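You operate a simulated robot arm through the tools that you are given. There is no shell and no other tool. Be economical: measure what you need, move in short steps, check, and stop when the job is done.

Carry out the task below with a simulated robot arm. There is one attempt and no reset: what you move stays moved.

JOB
Cap the water tank, start the pump unit and open the ballast knob until the cloudy water clears.
Fine: tank cap on before the red switch; shut the ballast knob again; leave the pipe link alone. Where these are worked on the way, their far stop is far enough and under half their travel is too little: ballast knob.

It is judged by the outcome, as a careful person would: the job done as asked, and still so three seconds after it is handed in. It fails if anything else is knocked over, pushed out of place, dropped, spilled or broken. A push-on lid holds only when it is set on centred and level and pressed home; a screw cap is set on level and turned clockwise until tight.

ROBOT AND FRAMES
A 6-joint arm with a two-finger parallel gripper, fixed in place. Base frame: the origin is at the foot of the arm, x ahead of it, y to its left, z up; the work surface is at about z = 700. Units: mm, rad, N and s.
With the tool pointing down near the work surface it reaches from about 220 to 620 mm from the base axis. Its first joint turns from -1.152 to 1.152 rad. Payload 2.7 kg.
The TCP is the grasp point between the finger pads, 23 mm short of the fingertips. In the tool frame z runs along the fingers and y along their closing line. The gripper opens to 94 mm. The fingers are 38 mm wide and 10 mm thick; the gripper's body (54 by 96 mm) begins 39 mm behind the TCP.
Orientation is told as [roll, pitch, yaw] about the base's x, y, z axes, in that order, counted from this pose: with the fingers straight down and closing along the base's y, the tool's x points along the base's -x, its y along +y and its z along -z.

CONTROLS
- The arm moves only by the tool drive_tool. Its arguments are lists of equal length, an entry for each row: "hand": the opening, from 0 (shut) to 1 (fully open); "slide": the shift along the tool's x, y, z in mm, a list of three; "rotation": the turn, a rotation vector about the tool's x, y, z in rad, a list of three. In form: {"hand": [hand, ...], "slide": [[tx, ty, tz], ...], "rotation": [[wx, wy, wz], ...]}. A call has 1 to 12 rows; each row shifts and turns the commanded pose from where the row before left it, along the tool's axes as they then stand. A row lasts 0.2 s, in which the tool goes at most 50 mm and 0.15 rad; a call with a longer step from one row to the next is refused whole, and so is a gripper value outside its range. Where a pose cannot be reached the arm comes as near as it can. A force on the tool above 60 N (or 10 N above the force at the start of the call, whichever is more), or a blocked arm, ends the call early, and 0.2 s more pass. Each finger travels about 45 mm/s and halts on what it meets, pressing with about 24 N; the grip force reading is that of the motor and also rises with nothing between the fingers. The clock runs only during rows and for 0.2 s after the last one: add rows that do not move to give the fingers time. The reply holds the time, the measured pose of the TCP, the force on the tool along the base axes, the opening and the grip force, in the units named above and with some noise, with the torque about the TCP (base axes, N m) and any sound that the robot's microphone picked up, and new pictures: "pictures" is both (left out), scene, wrist or none.
- Cameras (640 x 400 px; columns grow to the right, rows downward): "scene" is fixed at [76.9, -444.1, 1388.1]; the picture's right is [0.69, -0.72, 0.00], its down [-0.51, -0.49, -0.70] and it looks along [0.51, 0.49, -0.71] (base axes); focal length 324 px, centre (320, 200). "wrist" rides on the gripper at [86, 16, -75] in the tool frame; the picture's right is [-0.18, 0.98, 0.00], its down [-0.58, -0.11, -0.81] and it looks along [-0.79, -0.15, 0.59] (tool axes); focal length 243 px, centre (320, 200). There is no depth. A picture from a camera that has moved, and an enlarged one, comes with that camera's place and axes in the base frame and with its lens.
- close_up(camera, box): a new picture of the part [left, top, right, bottom] of that camera's present view, enlarged. The clock stands still meanwhile.
- finish_job(): hands the job in; it is judged then, once.

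Work in short steps. Places have to be worked out from the pictures, the camera data and where the tool is seen: move nearer, look again, correct. Check each grasp and each placing, and mend what went wrong. You have 120 turns and 200 pictures in all, those below and enlarged ones among them. Open the gripper and draw the arm clear of the work before you hand the job in, unless the task says otherwise; then end with one line.

The tools are called after ">>>" by a JSON object that holds its "fn" and its "kwargs". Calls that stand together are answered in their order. drive_tool: Moves the arm, as the interface text tells. Its arguments: {"type":"object","properties":{"hand":{"type":"array","items":{"type":"number"}},"slide":{"type":"array","items":{"type":"array","items":{"type":"number"}}},"rotation":{"type":"array","items":{"type":"array","items":{"type":"number"}}},"pictures":{"type":"string","enum":["both","scene","wrist","none"]}},"required":["hand","slide","rotation"]} The other tools are called the same way: close_up (camera, box) takes an enlarged picture of a part of a camera's view; finish_job () hands the job in.

At the start:

```text
t: 0.0
eef_pos: [387.1, 68.1, 985.4]
tcp_rot: [0.004, -0.003, 0.002]
ft_force: [-0.5, -0.1, 0.0]
wrist_torque: [-0.01, 0.02, -0.01]
width: 93.9
grasp_force: 0.1
```

scene: 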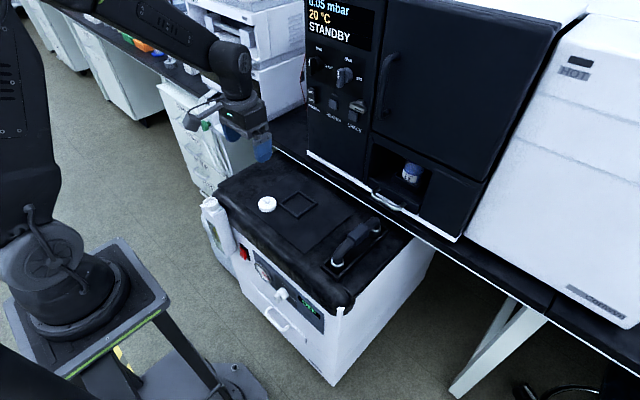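
wrist: 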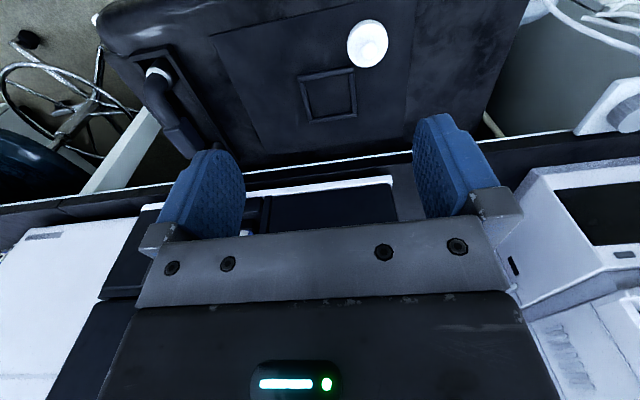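

I begin by enlarging the scene view around the pump unit to identify the cap, tank, switch, knob and link.

>>> {"fn": "close_up", "kwargs": {"camera": "scene", "box": [190, 150, 430, 300]}}

>>> {"fn": "close_up", "kwargs": {"camera": "scene", "box": [220, 230, 348, 350]}}

>>> {"fn": "close_up", "kwargs": {"camera": "scene", "box": [290, 0, 460, 220]}}

```text
2.67 times, centred on (310, 225) of scene
camera zoom: at [76.9, -444.1, 1388.1], right [0.69, -0.72, 0.0], down [-0.51, -0.49, -0.7], along [0.51, 0.49, -0.71], focal length 864 px, centre (347, 133)
```

zoom: 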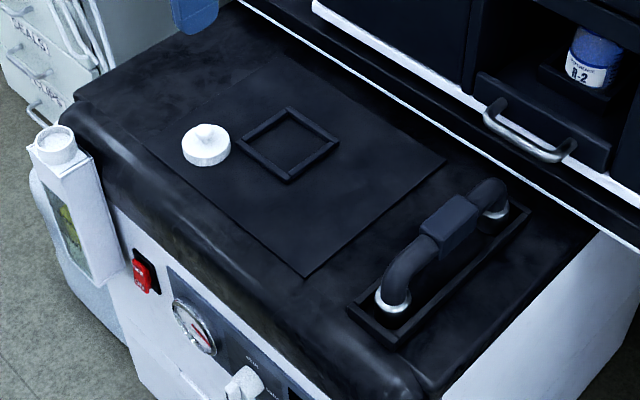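

```text
3.33 times, centred on (284, 290) of scene
camera zoom: at [76.9, -444.1, 1388.1], right [0.69, -0.72, 0.0], down [-0.51, -0.49, -0.7], along [0.51, 0.49, -0.71], focal length 1079 px, centre (440, -100)
```

zoom: 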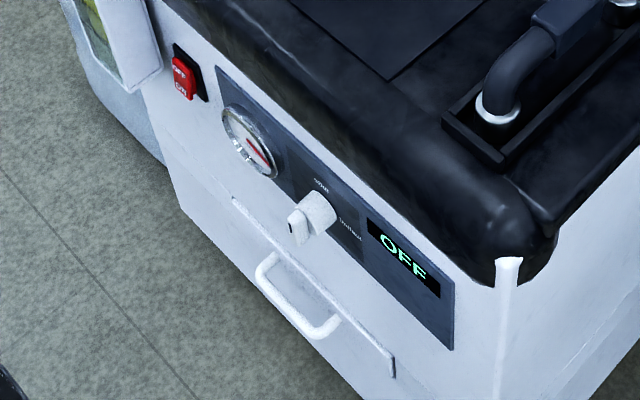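

```text
1.82 times, centred on (375, 110) of scene
camera zoom: at [76.9, -444.1, 1388.1], right [0.69, -0.72, 0.0], down [-0.51, -0.49, -0.7], along [0.51, 0.49, -0.71], focal length 589 px, centre (220, 364)
```

zoom: 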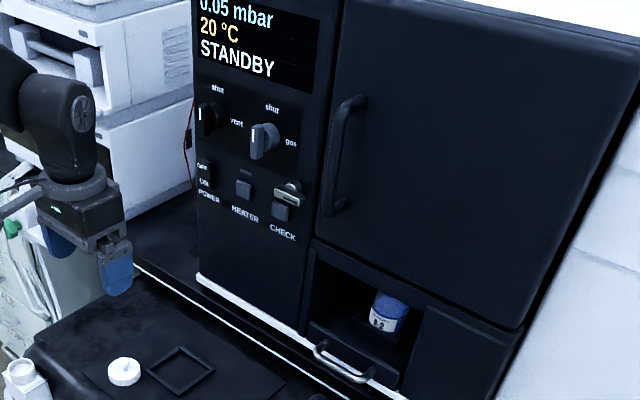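

Close look at the bottle and the panel labels before moving.

>>> {"fn": "close_up", "kwargs": {"camera": "scene", "box": [190, 185, 260, 285]}}

>>> {"fn": "close_up", "kwargs": {"camera": "scene", "box": [255, 255, 335, 320]}}

>>> {"fn": "close_up", "kwargs": {"camera": "wrist", "box": [80, 0, 520, 180]}}

```text
4.00 times, centred on (225, 235) of scene
camera zoom: at [76.9, -444.1, 1388.1], right [0.69, -0.72, 0.0], down [-0.51, -0.49, -0.7], along [0.51, 0.49, -0.71], focal length 1295 px, centre (700, 60)
```

zoom: 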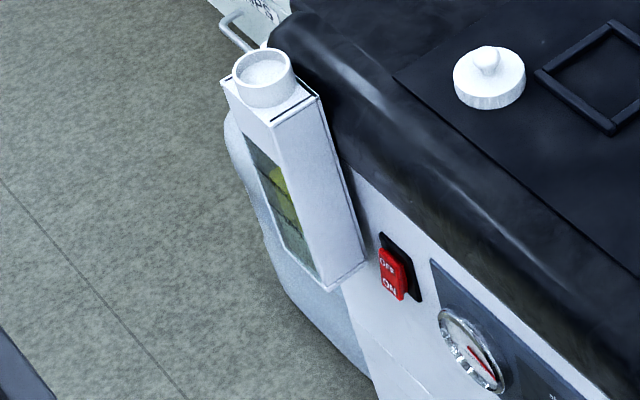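

```text
6.15 times, centred on (295, 288) of scene
camera zoom: at [76.9, -444.1, 1388.1], right [0.69, -0.72, 0.0], down [-0.51, -0.49, -0.7], along [0.51, 0.49, -0.71], focal length 1993 px, centre (474, -338)
```

zoom: 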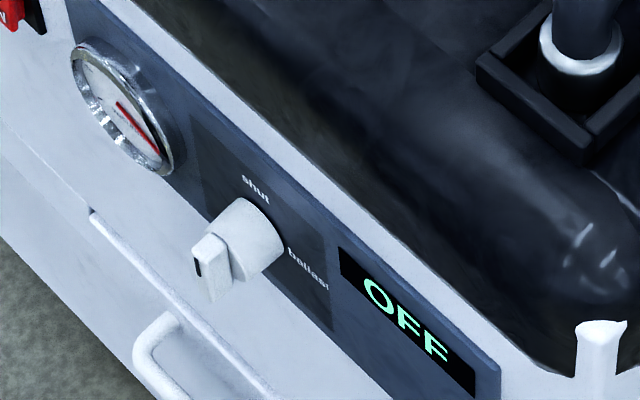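

```text
1.45 times, centred on (300, 90) of wrist
camera zoom: at [301.0, 83.1, 1058.9], right [0.18, 0.98, 0.0], down [0.58, -0.11, 0.81], along [0.79, -0.15, -0.59], focal length 353 px, centre (349, 360)
```

zoom: 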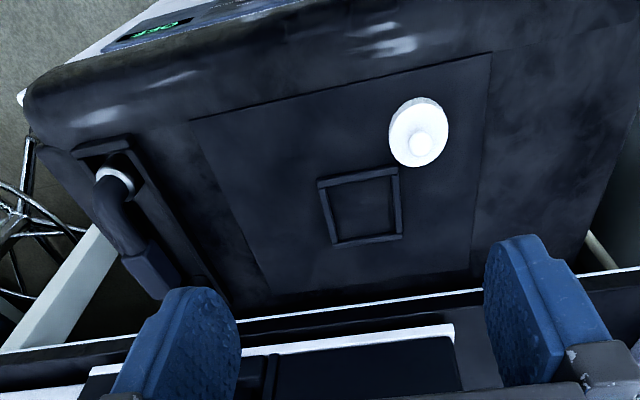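

The tank is the white bottle with sight window at the left front (open neck), the cap lies on the deck at about (441,117,715), the switch and the ballast knob are on the front face (x≈360). I move above the cap at height for a better look.

>>> {"fn": "drive_tool", "kwargs": {"hand": [1, 1, 1, 1, 1], "slide": [[-13.5, 12.2, 35], [-13.5, 12.2, 35], [-13.5, 12.2, 35], [-13.5, 12.2, 35], [0, 0, 0]], "rotation": [[0, 0, 0], [0, 0, 0], [0, 0, 0], [0, 0, 0], [0, 0, 0]]}}

```text
t: 1.2
eef_pos: [441.1, 116.6, 845.7]
tcp_rot: [0.002, -0.002, 0.002]
ft_force: [0.2, 0.1, -1.4]
wrist_torque: [-0.05, 0.02, -0.02]
width: 94.0
grasp_force: 0.0
camera wrist: at [354.2, 131.7, 919.9], right [0.18, 0.98, 0.0], down [0.58, -0.11, 0.81], along [0.79, -0.15, -0.59], focal length 243 px, centre (320, 200)
```

scene: 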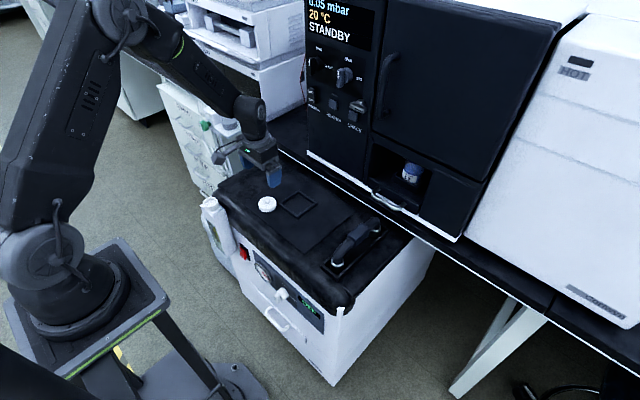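
wrist: 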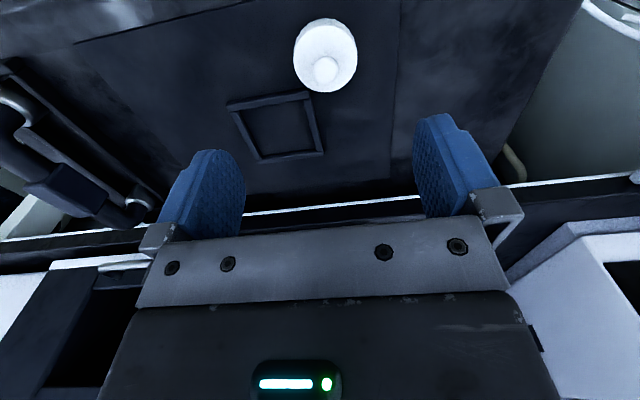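

>>> {"fn": "close_up", "kwargs": {"camera": "wrist", "box": [260, 0, 400, 110]}}

>>> {"fn": "close_up", "kwargs": {"camera": "scene", "box": [190, 190, 290, 240]}}

```text
3.64 times, centred on (330, 55) of wrist
camera zoom: at [354.2, 131.7, 919.9], right [0.18, 0.98, 0.0], down [0.58, -0.11, 0.81], along [0.79, -0.15, -0.59], focal length 882 px, centre (284, 727)
```

zoom: 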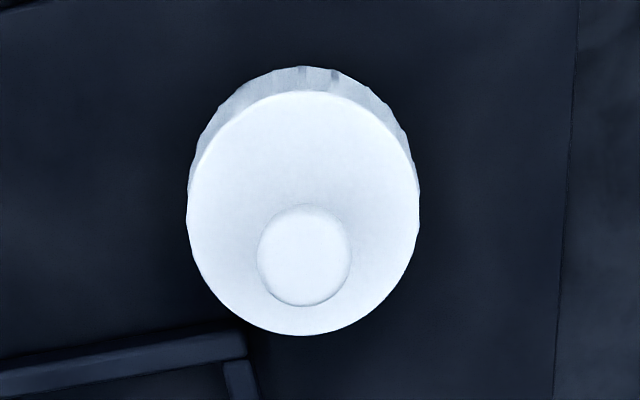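

```text
6.40 times, centred on (240, 215) of scene
camera zoom: at [76.9, -444.1, 1388.1], right [0.69, -0.72, 0.0], down [-0.51, -0.49, -0.7], along [0.51, 0.49, -0.71], focal length 2072 px, centre (832, 104)
```

zoom: 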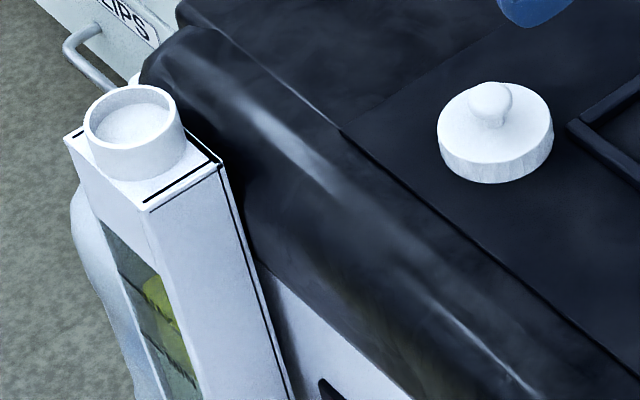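

Cap centre judged at about (442,119), top z≈718, deck ≈705, dia ≈51. I lower open fingers around it to a TCP of 748 and check.

>>> {"fn": "drive_tool", "kwargs": {"hand": [1, 1, 1, 1, 1], "slide": [[-1, 2.4, 25], [0, 0, 25], [0, 0, 25], [0, 0, 23], [0, 0, 0]], "rotation": [[0, 0, 0], [0, 0, 0], [0, 0, 0], [0, 0, 0], [0, 0, 0]]}}

>>> {"fn": "close_up", "kwargs": {"camera": "scene", "box": [230, 150, 330, 220]}}

```text
t: 2.4
eef_pos: [442.6, 117.3, 748.4]
tcp_rot: [0.002, -0.001, 0.001]
ft_force: [0.3, 0.0, -0.2]
wrist_torque: [-0.04, 0.0, -0.01]
width: 94.0
grasp_force: 0.1
camera wrist: at [356.8, 133.3, 822.1], right [0.18, 0.98, 0.0], down [0.58, -0.11, 0.81], along [0.79, -0.15, -0.59], focal length 243 px, centre (320, 200)
```

scene: 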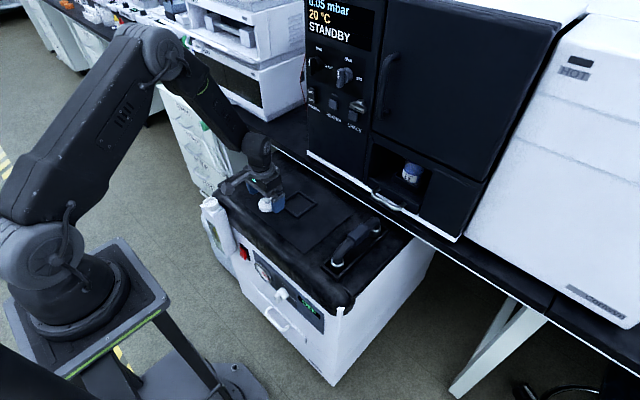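
wrist: 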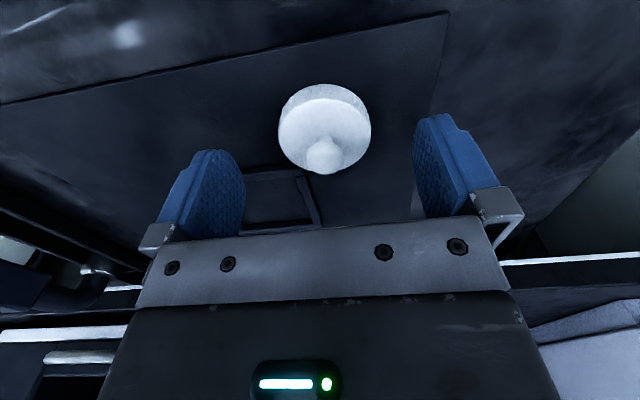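

```text
5.71 times, centred on (280, 185) of scene
camera zoom: at [76.9, -444.1, 1388.1], right [0.69, -0.72, 0.0], down [-0.51, -0.49, -0.7], along [0.51, 0.49, -0.71], focal length 1850 px, centre (549, 286)
```

zoom: 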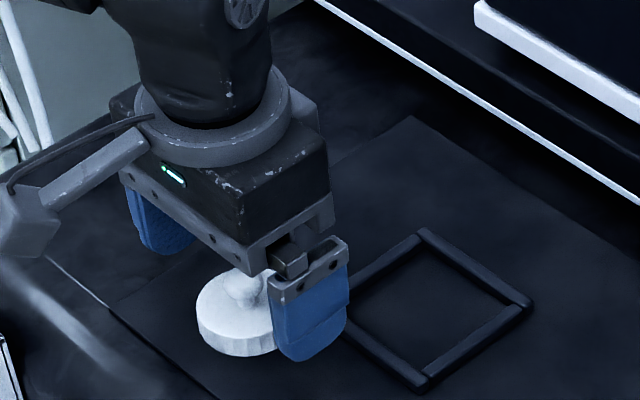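

The cap's top seems nearer z≈711 and is well centred between the fingers; I lower to TCP 728 and shift 2 mm in y.

>>> {"fn": "drive_tool", "kwargs": {"hand": [1, 1, 1], "slide": [[0, 2, 10], [0, 0, 10], [0, 0, 0]], "rotation": [[0, 0, 0], [0, 0, 0], [0, 0, 0]], "pictures": "wrist"}}

>>> {"fn": "close_up", "kwargs": {"camera": "scene", "box": [230, 160, 310, 225]}}

```text
t: 3.2
eef_pos: [441.8, 120.1, 727.2]
tcp_rot: [0.0, -0.002, 0.002]
ft_force: [0.3, 0.1, 0.1]
wrist_torque: [0.01, 0.0, 0.0]
width: 93.9
grasp_force: 0.0
camera wrist: at [356.2, 136.4, 801.1], right [0.18, 0.98, 0.0], down [0.58, -0.11, 0.81], along [0.79, -0.15, -0.59], focal length 243 px, centre (320, 200)
```

wrist: 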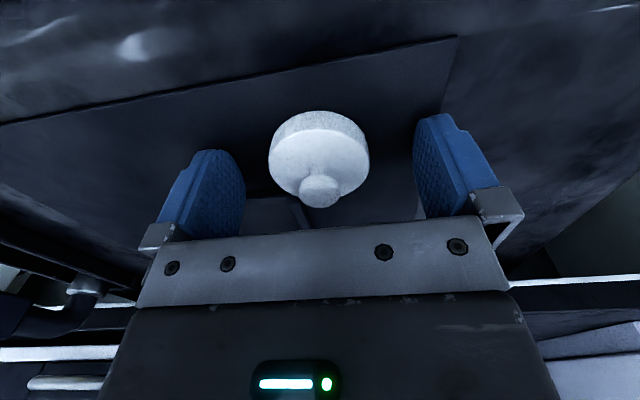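

```text
6.15 times, centred on (270, 192) of scene
camera zoom: at [76.9, -444.1, 1388.1], right [0.69, -0.72, 0.0], down [-0.51, -0.49, -0.7], along [0.51, 0.49, -0.71], focal length 1993 px, centre (628, 246)
```

zoom: 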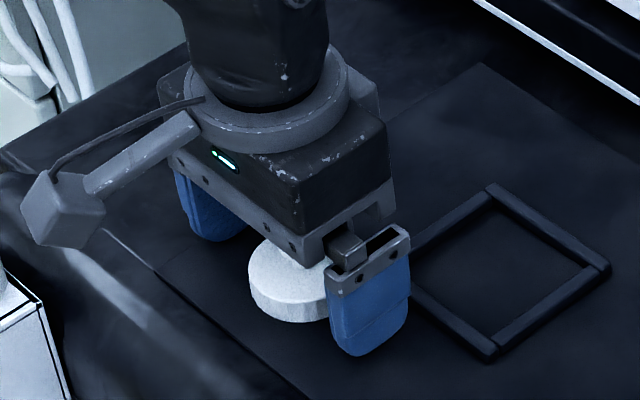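

Fingers straddle the cap with tips near its bottom edge. I raise 2 mm and close.

>>> {"fn": "drive_tool", "kwargs": {"hand": [1, 0.6, 0.4, 0.4, 0.4, 0.4, 0.4], "slide": [[0, 0, -2], [0, 0, 0], [0, 0, 0], [0, 0, 0], [0, 0, 0], [0, 0, 0], [0, 0, 0]], "rotation": [[0, 0, 0], [0, 0, 0], [0, 0, 0], [0, 0, 0], [0, 0, 0], [0, 0, 0], [0, 0, 0]], "pictures": "wrist"}}

```text
t: 4.8
eef_pos: [442.3, 120.0, 729.2]
tcp_rot: [0.001, -0.003, 0.001]
ft_force: [0.4, -0.3, -0.3]
wrist_torque: [0.0, 0.03, 0.0]
width: 49.5
grasp_force: 24.1
camera wrist: at [356.1, 136.3, 803.2], right [0.18, 0.98, 0.0], down [0.58, -0.11, 0.81], along [0.79, -0.15, -0.59], focal length 243 px, centre (320, 200)
```

wrist: 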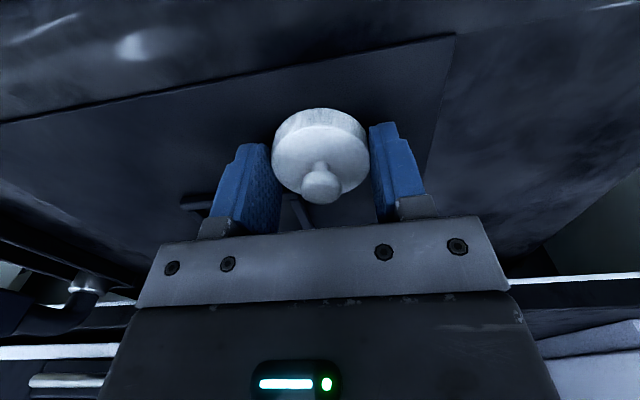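

Cap held (width 49.5). I lift and carry it to above the bottle region at safe height for a look at the neck.

>>> {"fn": "drive_tool", "kwargs": {"hand": [0.4, 0.4, 0.4, 0.4, 0.4, 0.4, 0.4, 0.4, 0.4], "slide": [[0, 0, -20], [0, 0, -35], [0, 0, -35], [0, 0, -30], [30, 25, 0], [30, 30, 0], [30, 30, 0], [22, 30, 0], [0, 0, 0]], "rotation": [[0, 0, 0], [0, 0, 0], [0, 0, 0], [0, 0, 0], [0, 0, 0], [0, 0, 0], [0, 0, 0], [0, 0, 0], [0, 0, 0]]}}

>>> {"fn": "close_up", "kwargs": {"camera": "scene", "box": [180, 140, 280, 240]}}

```text
t: 6.8
eef_pos: [329.2, 237.5, 849.8]
tcp_rot: [0.003, -0.002, 0.002]
ft_force: [0.3, -0.5, -0.5]
wrist_torque: [-0.02, 0.0, 0.01]
width: 49.5
grasp_force: 23.7
camera wrist: at [243.3, 253.1, 922.7], right [0.18, 0.98, 0.0], down [0.58, -0.11, 0.81], along [0.79, -0.15, -0.59], focal length 243 px, centre (320, 200)
```

scene: 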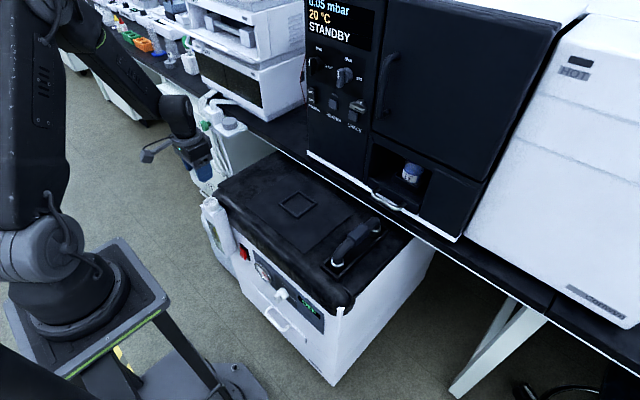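
wrist: 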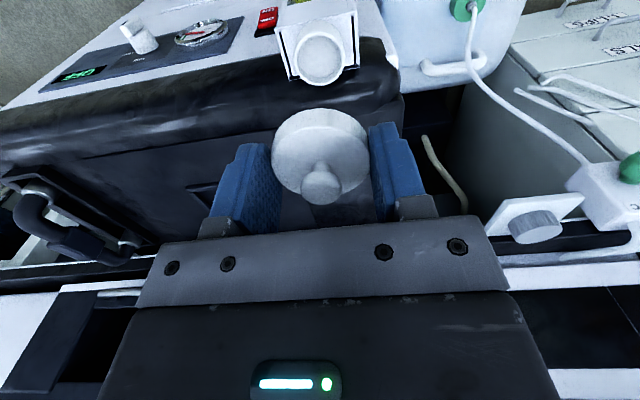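

```text
4.00 times, centred on (230, 190) of scene
camera zoom: at [76.9, -444.1, 1388.1], right [0.69, -0.72, 0.0], down [-0.51, -0.49, -0.7], along [0.51, 0.49, -0.71], focal length 1295 px, centre (680, 240)
```

zoom: 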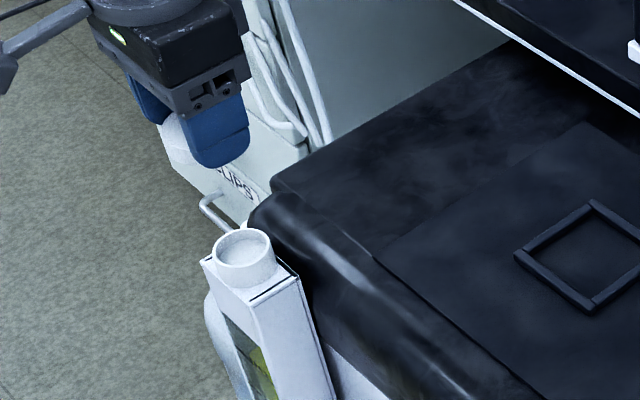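

The neck is almost directly below. I zoom the wrist view for its exact centre.

>>> {"fn": "close_up", "kwargs": {"camera": "wrist", "box": [260, 0, 400, 110]}}

```text
3.64 times, centred on (330, 55) of wrist
camera zoom: at [243.3, 253.1, 922.7], right [0.18, 0.98, 0.0], down [0.58, -0.11, 0.81], along [0.79, -0.15, -0.59], focal length 882 px, centre (284, 727)
```

zoom: 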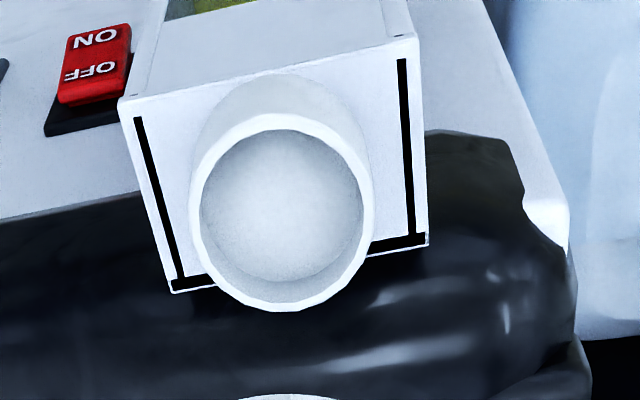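

Neck dia ≈39, centre ≈(328.6,237), rim z≈724. I lower to TCP 785 with a small x trim and re-check alignment.

>>> {"fn": "drive_tool", "kwargs": {"hand": [0.4, 0.4, 0.4, 0.4], "slide": [[0.5, -0.5, 25], [0, 0, 25], [0, 0, 15], [0, 0, 0]], "rotation": [[0, 0, 0], [0, 0, 0], [0, 0, 0], [0, 0, 0]], "pictures": "wrist"}}

>>> {"fn": "close_up", "kwargs": {"camera": "scene", "box": [180, 165, 250, 235]}}

>>> {"fn": "close_up", "kwargs": {"camera": "wrist", "box": [230, 60, 410, 200]}}

```text
t: 7.8
eef_pos: [329.9, 237.2, 785.2]
tcp_rot: [0.001, -0.001, 0.002]
ft_force: [0.5, -0.5, -0.9]
wrist_torque: [-0.01, 0.01, 0.01]
width: 49.8
grasp_force: 23.9
camera wrist: at [243.0, 252.3, 859.0], right [0.18, 0.98, 0.0], down [0.58, -0.11, 0.81], along [0.79, -0.15, -0.59], focal length 243 px, centre (320, 200)
```

wrist: 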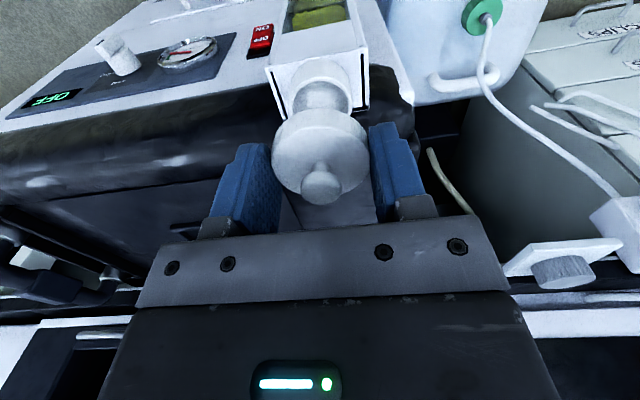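

```text
5.71 times, centred on (215, 200) of scene
camera zoom: at [76.9, -444.1, 1388.1], right [0.69, -0.72, 0.0], down [-0.51, -0.49, -0.7], along [0.51, 0.49, -0.71], focal length 1850 px, centre (920, 200)
```

zoom: 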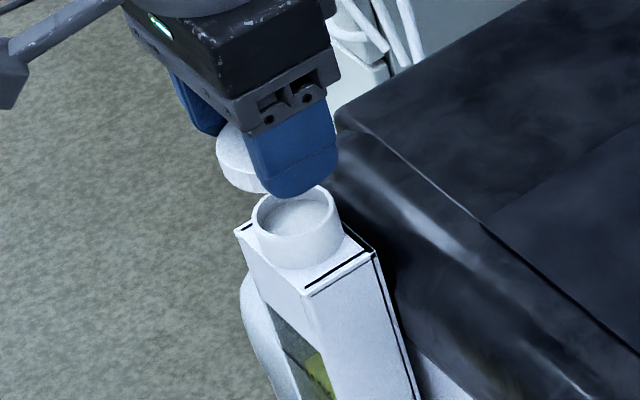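

```text
2.86 times, centred on (320, 130) of wrist
camera zoom: at [243.0, 252.3, 859.0], right [0.18, 0.98, 0.0], down [0.58, -0.11, 0.81], along [0.79, -0.15, -0.59], focal length 693 px, centre (320, 400)
```

zoom: 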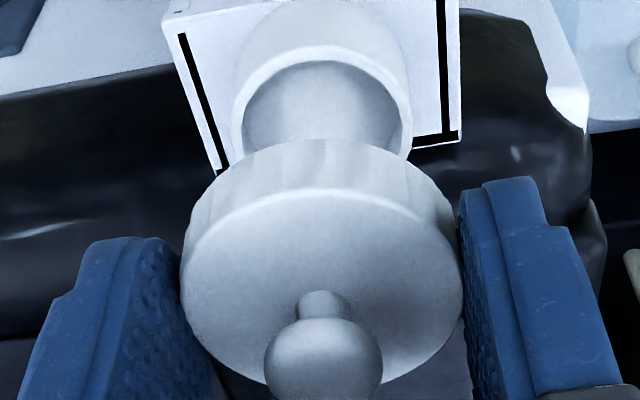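

Cap and neck line up within about 1 mm in both views. I lower to just above the rim and then in small steps, watching force.

>>> {"fn": "drive_tool", "kwargs": {"hand": [0.4, 0.4, 0.4, 0.4, 0.4], "slide": [[0.5, 0, 12], [0, 0, 10], [0, 0, 6], [0, 0, 4], [0, 0, 0]], "rotation": [[0, 0, 0], [0, 0, 0], [0, 0, 0], [0, 0, 0], [0, 0, 0]], "pictures": "none"}}

>>> {"fn": "close_up", "kwargs": {"camera": "scene", "box": [180, 165, 250, 235]}}

>>> {"fn": "close_up", "kwargs": {"camera": "wrist", "box": [230, 60, 410, 200]}}

```text
t: 9.0
eef_pos: [328.5, 235.1, 752.4]
tcp_rot: [0.001, -0.002, 0.002]
ft_force: [0.4, 0.4, -0.2]
wrist_torque: [0.01, 0.01, 0.01]
width: 49.3
grasp_force: 24.1
```

```text
5.71 times, centred on (215, 200) of scene
camera zoom: at [76.9, -444.1, 1388.1], right [0.69, -0.72, 0.0], down [-0.51, -0.49, -0.7], along [0.51, 0.49, -0.71], focal length 1850 px, centre (920, 200)
```

zoom: 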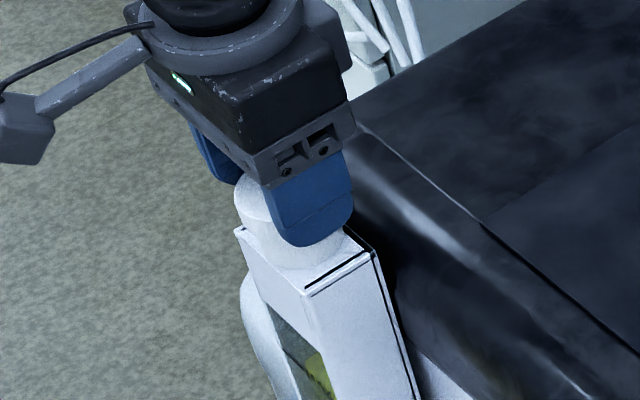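

```text
2.86 times, centred on (320, 130) of wrist
camera zoom: at [242.7, 251.4, 826.5], right [0.18, 0.98, 0.0], down [0.58, -0.11, 0.81], along [0.79, -0.15, -0.59], focal length 693 px, centre (320, 400)
```

zoom: 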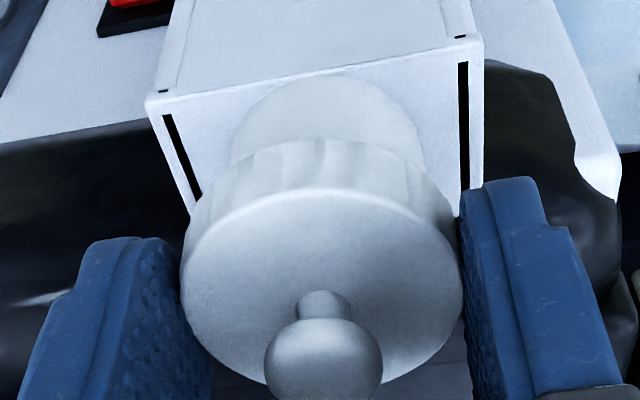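

Still no contact; the neck appears about 1 mm to +y, so I shift that and go down in 2 mm steps.

>>> {"fn": "drive_tool", "kwargs": {"hand": [0.4, 0.4, 0.4, 0.4, 0.4], "slide": [[0, 1, 0], [0, 0, 2], [0, 0, 2], [0, 0, 2], [0, 0, 0]], "rotation": [[0, 0, 0], [0, 0, 0], [0, 0, 0], [0, 0, 0], [0, 0, 0]], "pictures": "none"}}

>>> {"fn": "close_up", "kwargs": {"camera": "wrist", "box": [230, 60, 410, 200]}}

```text
t: 10.2
eef_pos: [328.6, 236.5, 745.8]
tcp_rot: [0.002, -0.001, 0.001]
ft_force: [-0.3, 0.0, -0.1]
wrist_torque: [-0.01, 0.01, 0.01]
width: 49.6
grasp_force: 23.7
```

```text
2.86 times, centred on (320, 130) of wrist
camera zoom: at [243.3, 252.1, 820.5], right [0.18, 0.98, 0.0], down [0.58, -0.11, 0.81], along [0.79, -0.15, -0.59], focal length 693 px, centre (320, 400)
```

zoom: 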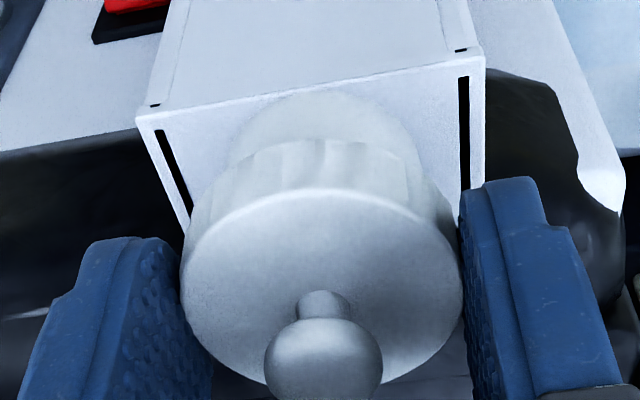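

Neck now centred (226–423 vs cap 181–463); still free. I continue down in 2 mm steps.

>>> {"fn": "drive_tool", "kwargs": {"hand": [0.4, 0.4, 0.4, 0.4], "slide": [[0, 0, 2], [0, 0, 2], [0, 0, 2], [0, 0, 0]], "rotation": [[0, 0, 0], [0, 0, 0], [0, 0, 0], [0, 0, 0]], "pictures": "none"}}

>>> {"fn": "close_up", "kwargs": {"camera": "scene", "box": [180, 165, 250, 235]}}

```text
t: 11.2
eef_pos: [328.9, 236.0, 740.2]
tcp_rot: [0.002, -0.001, 0.001]
ft_force: [0.2, -0.2, -0.2]
wrist_torque: [0.01, -0.02, 0.01]
width: 49.8
grasp_force: 24.0
```

```text
5.71 times, centred on (215, 200) of scene
camera zoom: at [76.9, -444.1, 1388.1], right [0.69, -0.72, 0.0], down [-0.51, -0.49, -0.7], along [0.51, 0.49, -0.71], focal length 1850 px, centre (920, 200)
```

zoom: 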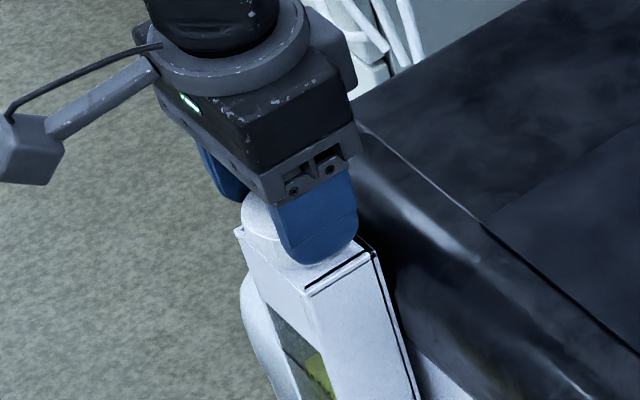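

>>> {"fn": "drive_tool", "kwargs": {"hand": [0.4, 0.4, 0.4, 0.4], "slide": [[0, 0, 1.5], [0, 0, 1.5], [0, 0, 1.5], [0, 0, 0]], "rotation": [[0, 0, 0], [0, 0, 0], [0, 0, 0], [0, 0, 0]], "pictures": "none"}}

>>> {"fn": "close_up", "kwargs": {"camera": "wrist", "box": [230, 60, 410, 200]}}

```text
t: 12.2
eef_pos: [329.4, 236.4, 736.3]
tcp_rot: [0.003, -0.002, 0.004]
ft_force: [-18.2, 7.4, 27.0]
wrist_torque: [0.21, 0.21, 0.0]
width: 50.1
grasp_force: 23.8
heard: snap
```

```text
2.86 times, centred on (320, 130) of wrist
camera zoom: at [242.5, 252.4, 810.7], right [0.18, 0.98, 0.0], down [0.58, -0.11, 0.81], along [0.79, -0.14, -0.59], focal length 693 px, centre (320, 400)
```

zoom: 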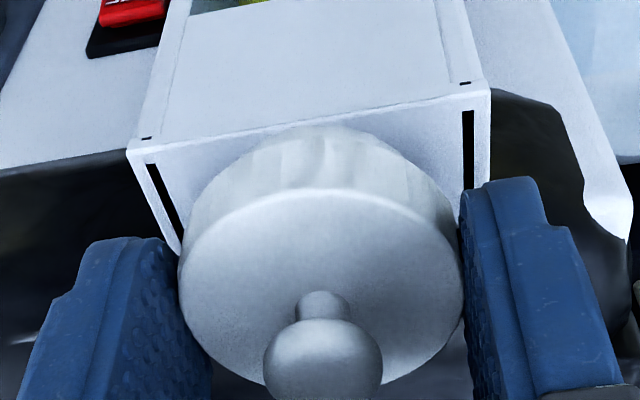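

A snap was heard with 27 N – a push-on lid that seems home. I open the fingers slowly and look.

>>> {"fn": "drive_tool", "kwargs": {"hand": [0.6, 0.8, 0.8, 0.8, 0.8], "slide": [[0, 0, 0], [0, 0, 0], [0, 0, 0], [0, 0, -10], [0, 0, -20]], "rotation": [[0, 0, 0], [0, 0, 0], [0, 0, 0], [0, 0, 0], [0, 0, 0]]}}

>>> {"fn": "close_up", "kwargs": {"camera": "scene", "box": [180, 165, 250, 235]}}

>>> {"fn": "close_up", "kwargs": {"camera": "wrist", "box": [230, 60, 410, 200]}}

```text
t: 13.4
eef_pos: [330.1, 234.8, 766.3]
tcp_rot: [0.003, -0.002, 0.003]
ft_force: [-0.2, 0.7, -0.1]
wrist_torque: [0.0, 0.0, 0.0]
width: 75.2
grasp_force: 0.1
camera wrist: at [244.0, 251.5, 839.2], right [0.18, 0.98, 0.0], down [0.58, -0.11, 0.81], along [0.79, -0.15, -0.59], focal length 243 px, centre (320, 200)
```

scene: 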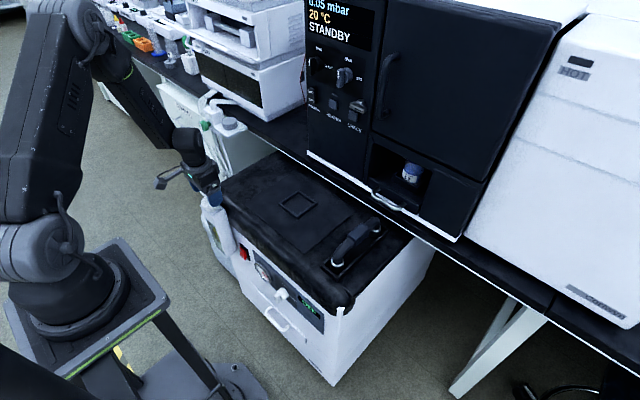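
wrist: 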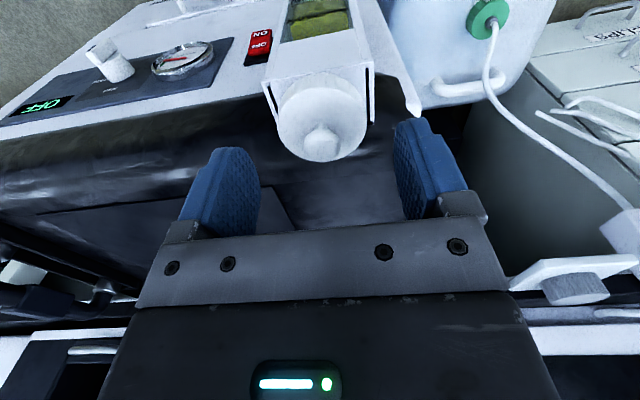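

```text
5.71 times, centred on (215, 200) of scene
camera zoom: at [76.9, -444.1, 1388.1], right [0.69, -0.72, 0.0], down [-0.51, -0.49, -0.7], along [0.51, 0.49, -0.71], focal length 1850 px, centre (920, 200)
```

zoom: 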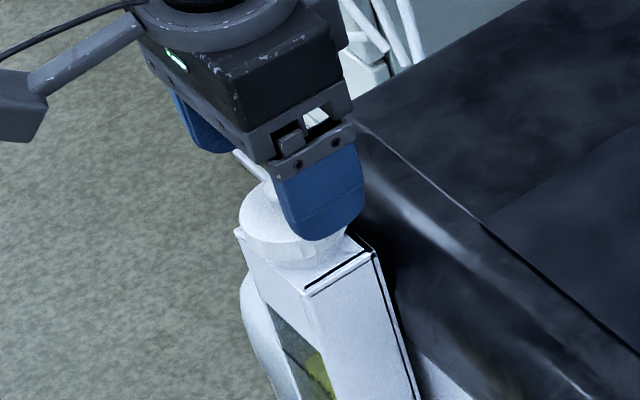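

```text
2.86 times, centred on (320, 130) of wrist
camera zoom: at [244.0, 251.5, 839.2], right [0.18, 0.98, 0.0], down [0.58, -0.11, 0.81], along [0.79, -0.15, -0.59], focal length 693 px, centre (320, 400)
```

zoom: 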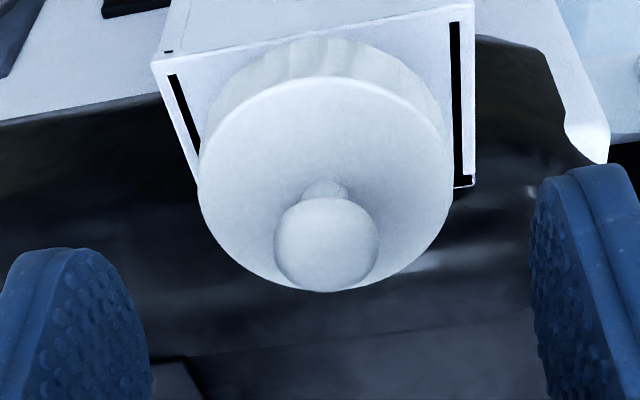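

The cap sits level and home. The red rocker is on the front face: "ON" (lower half) at about (344,162,513). I retreat up and back, then yaw 25° and begin pitching the closed fingers forward.

>>> {"fn": "drive_tool", "kwargs": {"hand": [0.8, 0.8, 0.8, 0.6, 0.4, 0.2, 0, 0, 0, 0, 0], "slide": [[0, 0, -40], [0, 0, -40], [25, -40, 0], [25, -40, 0], [0, -35, 0], [0, 0, 0], [0, 0, 0], [0, 0, 0], [0, 0, 0], [0, 0, 0], [0, 0, 0]], "rotation": [[0, 0, 0], [0, 0, 0], [0, 0, 0], [0, 0, 0], [0, 0, -0.145], [0, 0, -0.145], [0, 0, -0.145], [0, -0.15, 0], [0, -0.15, 0], [0, -0.15, 0], [0, -0.15, 0]]}}

>>> {"fn": "close_up", "kwargs": {"camera": "scene", "box": [180, 165, 250, 235]}}

```text
t: 15.8
eef_pos: [285.8, 128.0, 844.5]
tcp_rot: [0.029, -0.509, 0.431]
ft_force: [-0.7, -1.0, -0.1]
wrist_torque: [-0.03, 0.05, -0.03]
width: 0.0
grasp_force: 23.8
out of reach, approached as far as the arm can: row 9, 11
camera wrist: at [178.5, 94.0, 868.0], right [-0.28, 0.95, 0.12], down [0.16, -0.07, 0.98], along [0.95, 0.29, -0.13], focal length 243 px, centre (320, 200)
```

scene: 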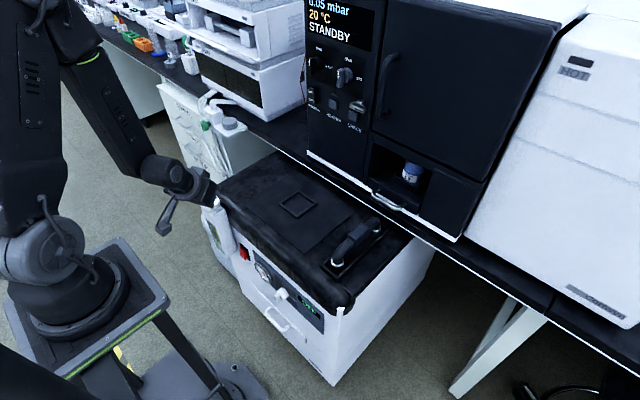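
wrist: 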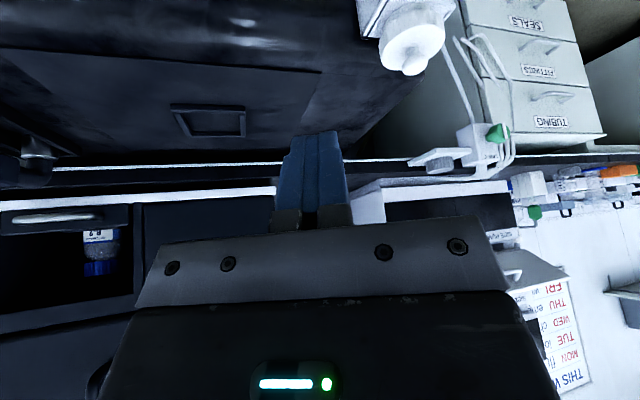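

```text
5.71 times, centred on (215, 200) of scene
camera zoom: at [76.9, -444.1, 1388.1], right [0.69, -0.72, 0.0], down [-0.51, -0.49, -0.7], along [0.51, 0.49, -0.71], focal length 1850 px, centre (920, 200)
```

zoom: 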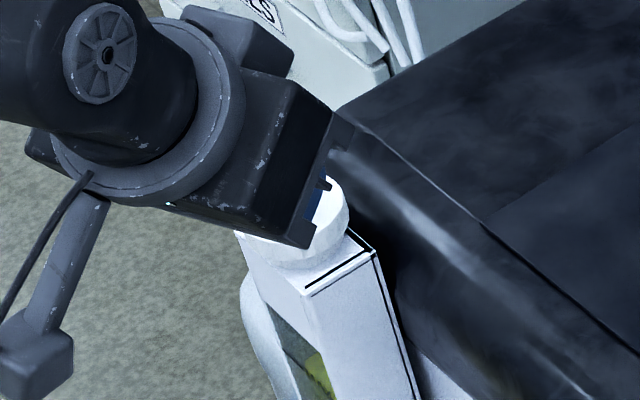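

The pitch is limited near the column at this height (about 0.5 rad reached). I lower vertically in free space in front of the unit, where more pitch should become reachable.

>>> {"fn": "drive_tool", "kwargs": {"hand": [0, 0, 0, 0, 0], "slide": [[21, 0, 34], [21, 0, 34], [21, 0, 34], [21, 0, 34], [0, 0, 0]], "rotation": [[0, 0, 0], [0, 0, 0], [0, 0, 0], [0, 0, 0], [0, 0, 0]]}}

```text
t: 17.0
eef_pos: [276.3, 129.7, 684.5]
tcp_rot: [0.033, -0.51, 0.429]
ft_force: [-0.1, -0.2, 0.6]
wrist_torque: [0.0, 0.0, -0.03]
width: 0.0
grasp_force: 24.0
camera wrist: at [169.8, 94.8, 707.0], right [-0.28, 0.95, 0.12], down [0.16, -0.07, 0.98], along [0.95, 0.29, -0.13], focal length 243 px, centre (320, 200)
```

scene: 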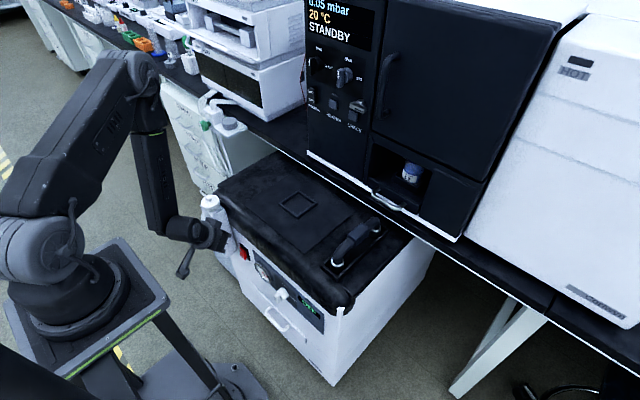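
wrist: 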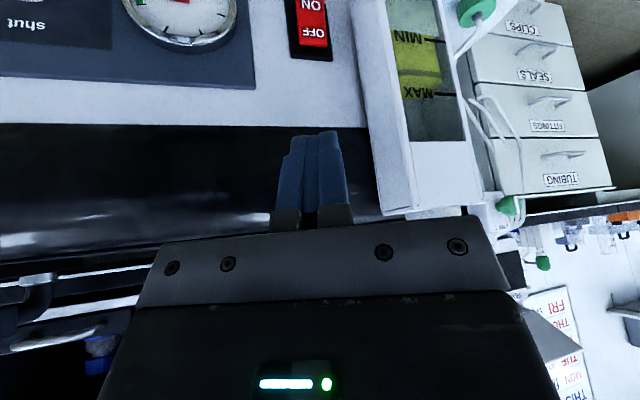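

I have a clear view of switch and sight glass. I lower further to z≈565 and try to add some pitch.

>>> {"fn": "drive_tool", "kwargs": {"hand": [0, 0, 0, 0, 0, 0], "slide": [[19.5, 0, 34.9], [19.5, 0, 34.9], [19.5, 0, 34.9], [0, 0, 0], [0, 0, 0], [0, 0, 0]], "rotation": [[0, 0, 0], [0, 0, 0], [0, 0, 0], [0, -0.14, 0], [0, -0.14, 0], [0, 0, 0]]}}

```text
t: 18.4
eef_pos: [274.5, 133.0, 564.0]
tcp_rot: [0.041, -0.792, 0.416]
ft_force: [0.3, 0.3, 0.8]
wrist_torque: [0.0, 0.01, 0.02]
width: 0.0
grasp_force: 23.5
camera wrist: at [165.6, 98.7, 555.7], right [-0.3, 0.94, 0.16], down [-0.09, -0.19, 0.98], along [0.95, 0.28, 0.14], focal length 243 px, centre (320, 200)
```

scene: 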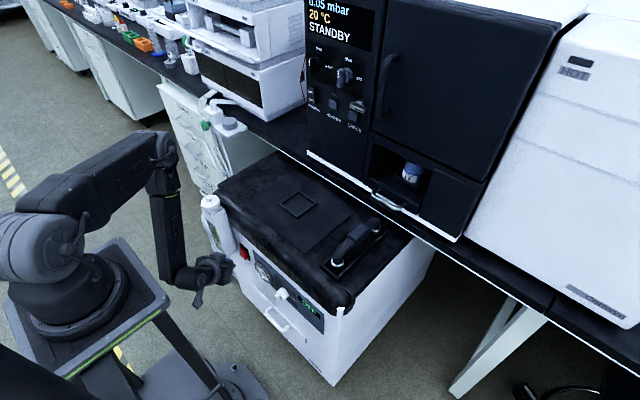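
wrist: 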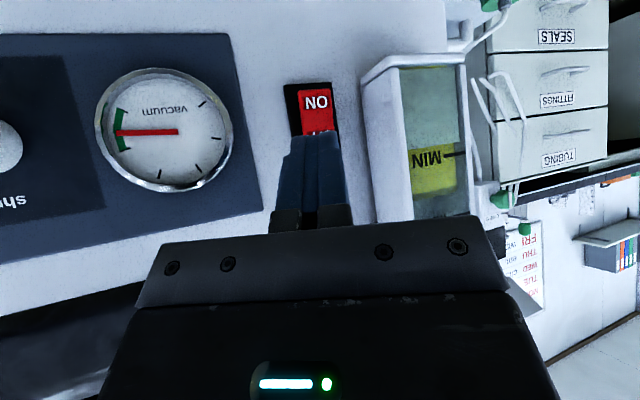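

The ON half spans z≈495–522 at (346,161). The forward-most finger corner is about TCP+(27,12,−3). I go down to z≈508 and forward to about 10 mm short of the rocker.

>>> {"fn": "drive_tool", "kwargs": {"hand": [0, 0, 0, 0, 0], "slide": [[20, 0, 19.7], [20, 0, 19.7], [-12.6, -1.6, 12.7], [-10, -1.5, 10], [0, 0, 0]], "rotation": [[0, 0, 0], [0, 0, 0], [0, 0, 0], [0, 0, 0], [0, 0, 0]]}}

>>> {"fn": "close_up", "kwargs": {"camera": "scene", "box": [190, 230, 290, 310]}}

>>> {"fn": "close_up", "kwargs": {"camera": "wrist", "box": [220, 80, 420, 240]}}

```text
t: 19.6
eef_pos: [305.0, 145.8, 509.5]
tcp_rot: [0.04, -0.789, 0.416]
ft_force: [0.0, -0.3, 0.3]
wrist_torque: [0.02, 0.03, 0.02]
width: 0.0
grasp_force: 23.9
camera wrist: at [195.5, 111.3, 501.1], right [-0.3, 0.94, 0.16], down [-0.09, -0.19, 0.98], along [0.95, 0.28, 0.14], focal length 243 px, centre (320, 200)
```

scene: 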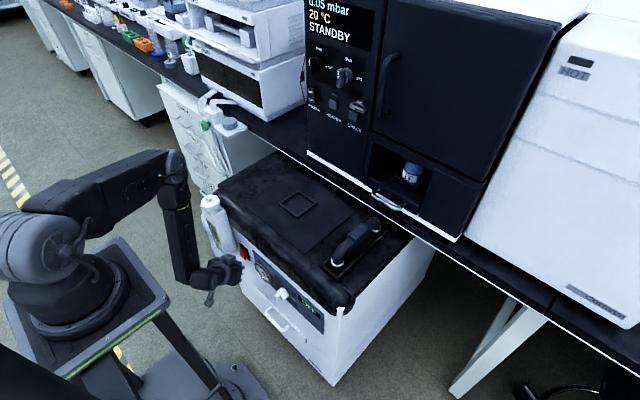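
wrist: 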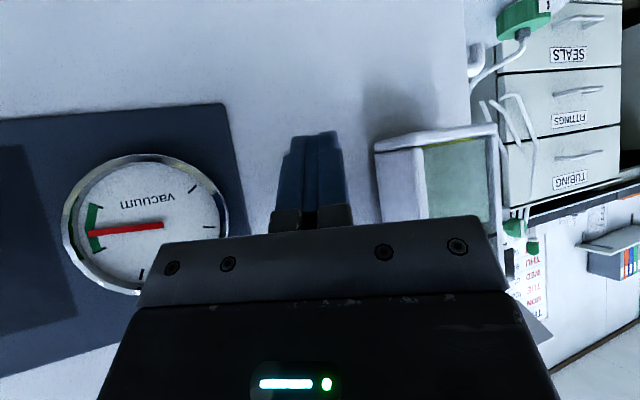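

```text
5.00 times, centred on (240, 270) of scene
camera zoom: at [76.9, -444.1, 1388.1], right [0.69, -0.72, 0.0], down [-0.51, -0.49, -0.7], along [0.51, 0.49, -0.71], focal length 1619 px, centre (720, -150)
```

zoom: 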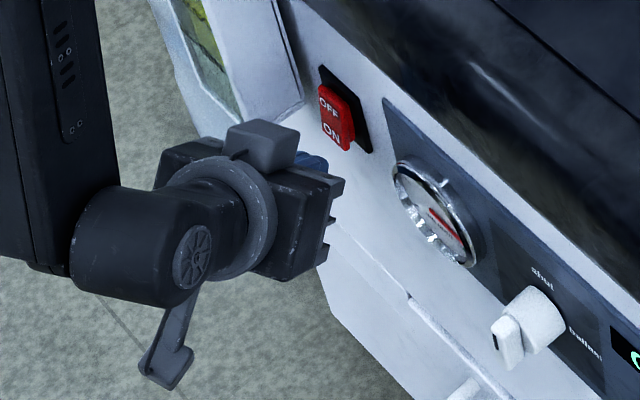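

```text
2.50 times, centred on (320, 160) of wrist
camera zoom: at [195.5, 111.3, 501.1], right [-0.3, 0.94, 0.16], down [-0.09, -0.19, 0.98], along [0.95, 0.28, 0.14], focal length 606 px, centre (320, 300)
```

zoom: 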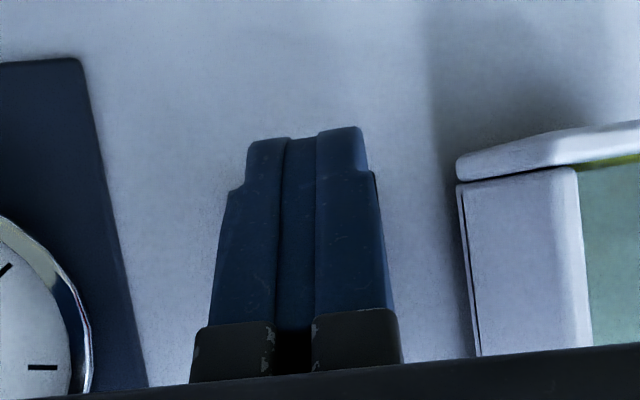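

Finger corner is about 14 mm in front of the ON half. I push straight +x in 4 mm steps, watching force and sound.

>>> {"fn": "drive_tool", "kwargs": {"hand": [0, 0, 0, 0, 0], "slide": [[-2.6, -1.4, 2.6], [-2.6, -1.4, 2.6], [-2.6, -1.4, 2.6], [-2.6, -1.4, 2.6], [0, 0, 0]], "rotation": [[0, 0, 0], [0, 0, 0], [0, 0, 0], [0, 0, 0], [0, 0, 0]], "pictures": "none"}}

>>> {"fn": "close_up", "kwargs": {"camera": "scene", "box": [220, 230, 340, 320]}}

```text
t: 20.8
eef_pos: [319.0, 146.8, 507.4]
tcp_rot: [0.038, -0.783, 0.423]
ft_force: [-27.4, 2.4, 14.9]
wrist_torque: [0.07, -0.34, 0.22]
width: 0.0
grasp_force: 24.1
```

```text
4.44 times, centred on (280, 275) of scene
camera zoom: at [76.4, -444.2, 1388.1], right [0.69, -0.72, 0.0], down [-0.51, -0.49, -0.7], along [0.51, 0.49, -0.71], focal length 1439 px, centre (498, -133)
```

zoom: 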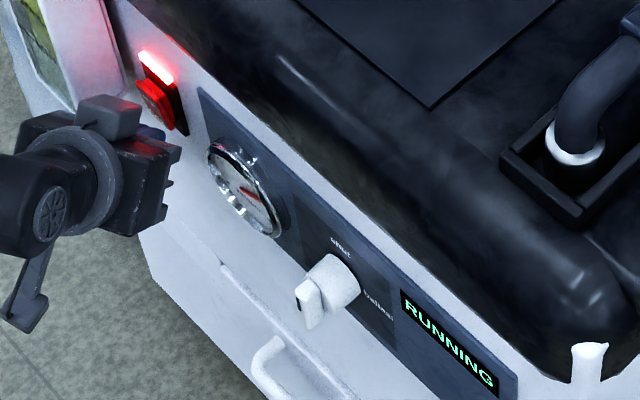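

The pump is running (display RUNNING, switch lit). I back off from the panel, move across in front of the ballast knob (≈(320,−38,530)) and turn the tool square to the panel.

>>> {"fn": "drive_tool", "kwargs": {"hand": [0, 0, 0, 0, 0, 0, 0, 0, 0, 0, 0], "slide": [[14.4, 9.4, -14.5], [14.4, 9.4, -14.5], [10.9, -33.6, -10.9], [10.9, -33.6, -10.9], [10.9, -33.6, -10.9], [10.9, -33.6, -10.9], [10.9, -33.6, -10.9], [0, 0, 0], [0, 0, 0], [0, 0, 0], [0, 0, 0]], "rotation": [[0, 0, 0], [0, 0, 0], [0, 0, 0], [0, 0, 0], [0, 0, 0], [0, 0, 0], [0, 0, 0], [0.0994, 0, 0.0987], [0.0994, 0, 0.0987], [0.0994, 0, 0.0987], [0, 0, 0]]}}

```text
t: 23.2
eef_pos: [279.9, -38.2, 504.1]
tcp_rot: [0.038, -0.778, -0.005]
ft_force: [0.8, -0.3, 0.4]
wrist_torque: [-0.01, -0.04, 0.02]
width: 0.1
grasp_force: 24.4
camera wrist: at [164.9, -24.8, 497.1], right [0.11, 0.98, 0.15], down [-0.15, -0.14, 0.98], along [0.98, -0.13, 0.13], focal length 243 px, centre (320, 200)
```

scene: 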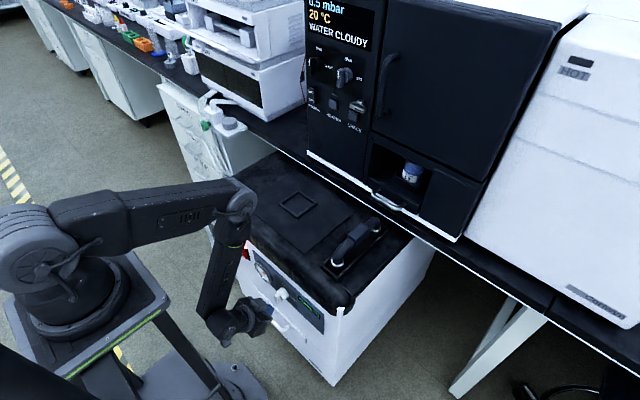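
wrist: 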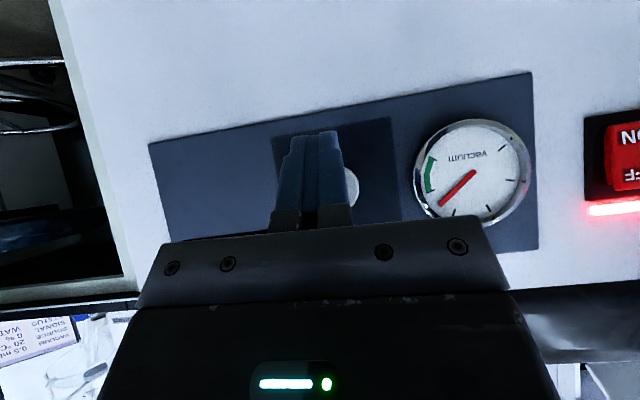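

The display now reads WATER CLOUDY. I back up 15 mm and raise 45 mm, and open the fingers to see the knob.

>>> {"fn": "drive_tool", "kwargs": {"hand": [0, 0.4, 0.8, 0.8, 0.8], "slide": [[10.6, 0, -10.6], [-16, 0, -16], [-16, 0, -16], [0, 0, 0], [0, 0, 0]], "rotation": [[0, 0, 0], [0, 0, 0], [0, 0, 0], [0, 0, 0], [0, 0, 0]], "pictures": "wrist"}}

>>> {"fn": "close_up", "kwargs": {"camera": "wrist", "box": [240, 60, 440, 220]}}

```text
t: 24.4
eef_pos: [264.5, -41.3, 552.1]
tcp_rot: [0.037, -0.775, -0.001]
ft_force: [-0.1, -0.2, 0.5]
wrist_torque: [-0.01, 0.03, -0.07]
width: 74.9
grasp_force: 0.2
camera wrist: at [150.2, -27.7, 543.4], right [0.11, 0.98, 0.15], down [-0.15, -0.14, 0.98], along [0.98, -0.13, 0.13], focal length 243 px, centre (320, 200)
```

wrist: 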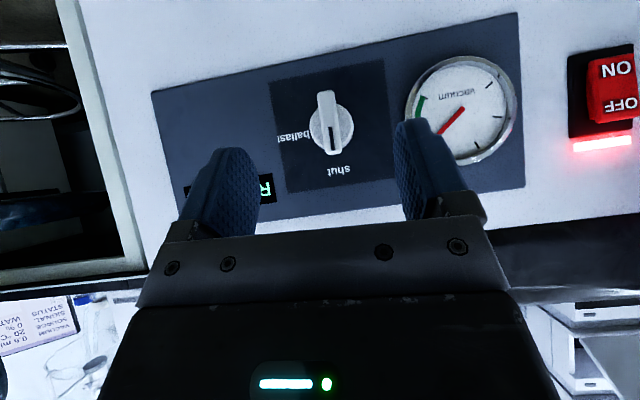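

```text
2.50 times, centred on (340, 140) of wrist
camera zoom: at [150.2, -27.7, 543.4], right [0.11, 0.98, 0.15], down [-0.15, -0.14, 0.98], along [0.98, -0.13, 0.13], focal length 606 px, centre (270, 350)
```

zoom: 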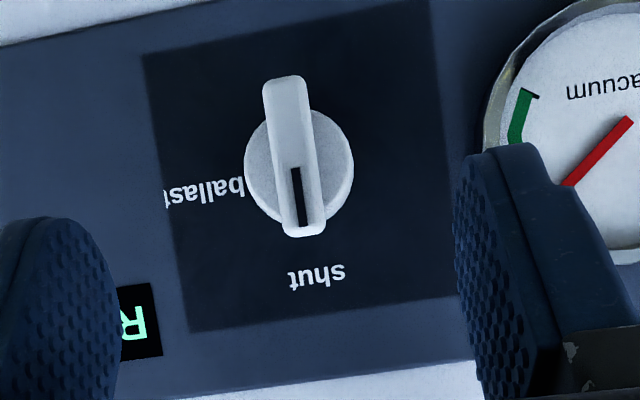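

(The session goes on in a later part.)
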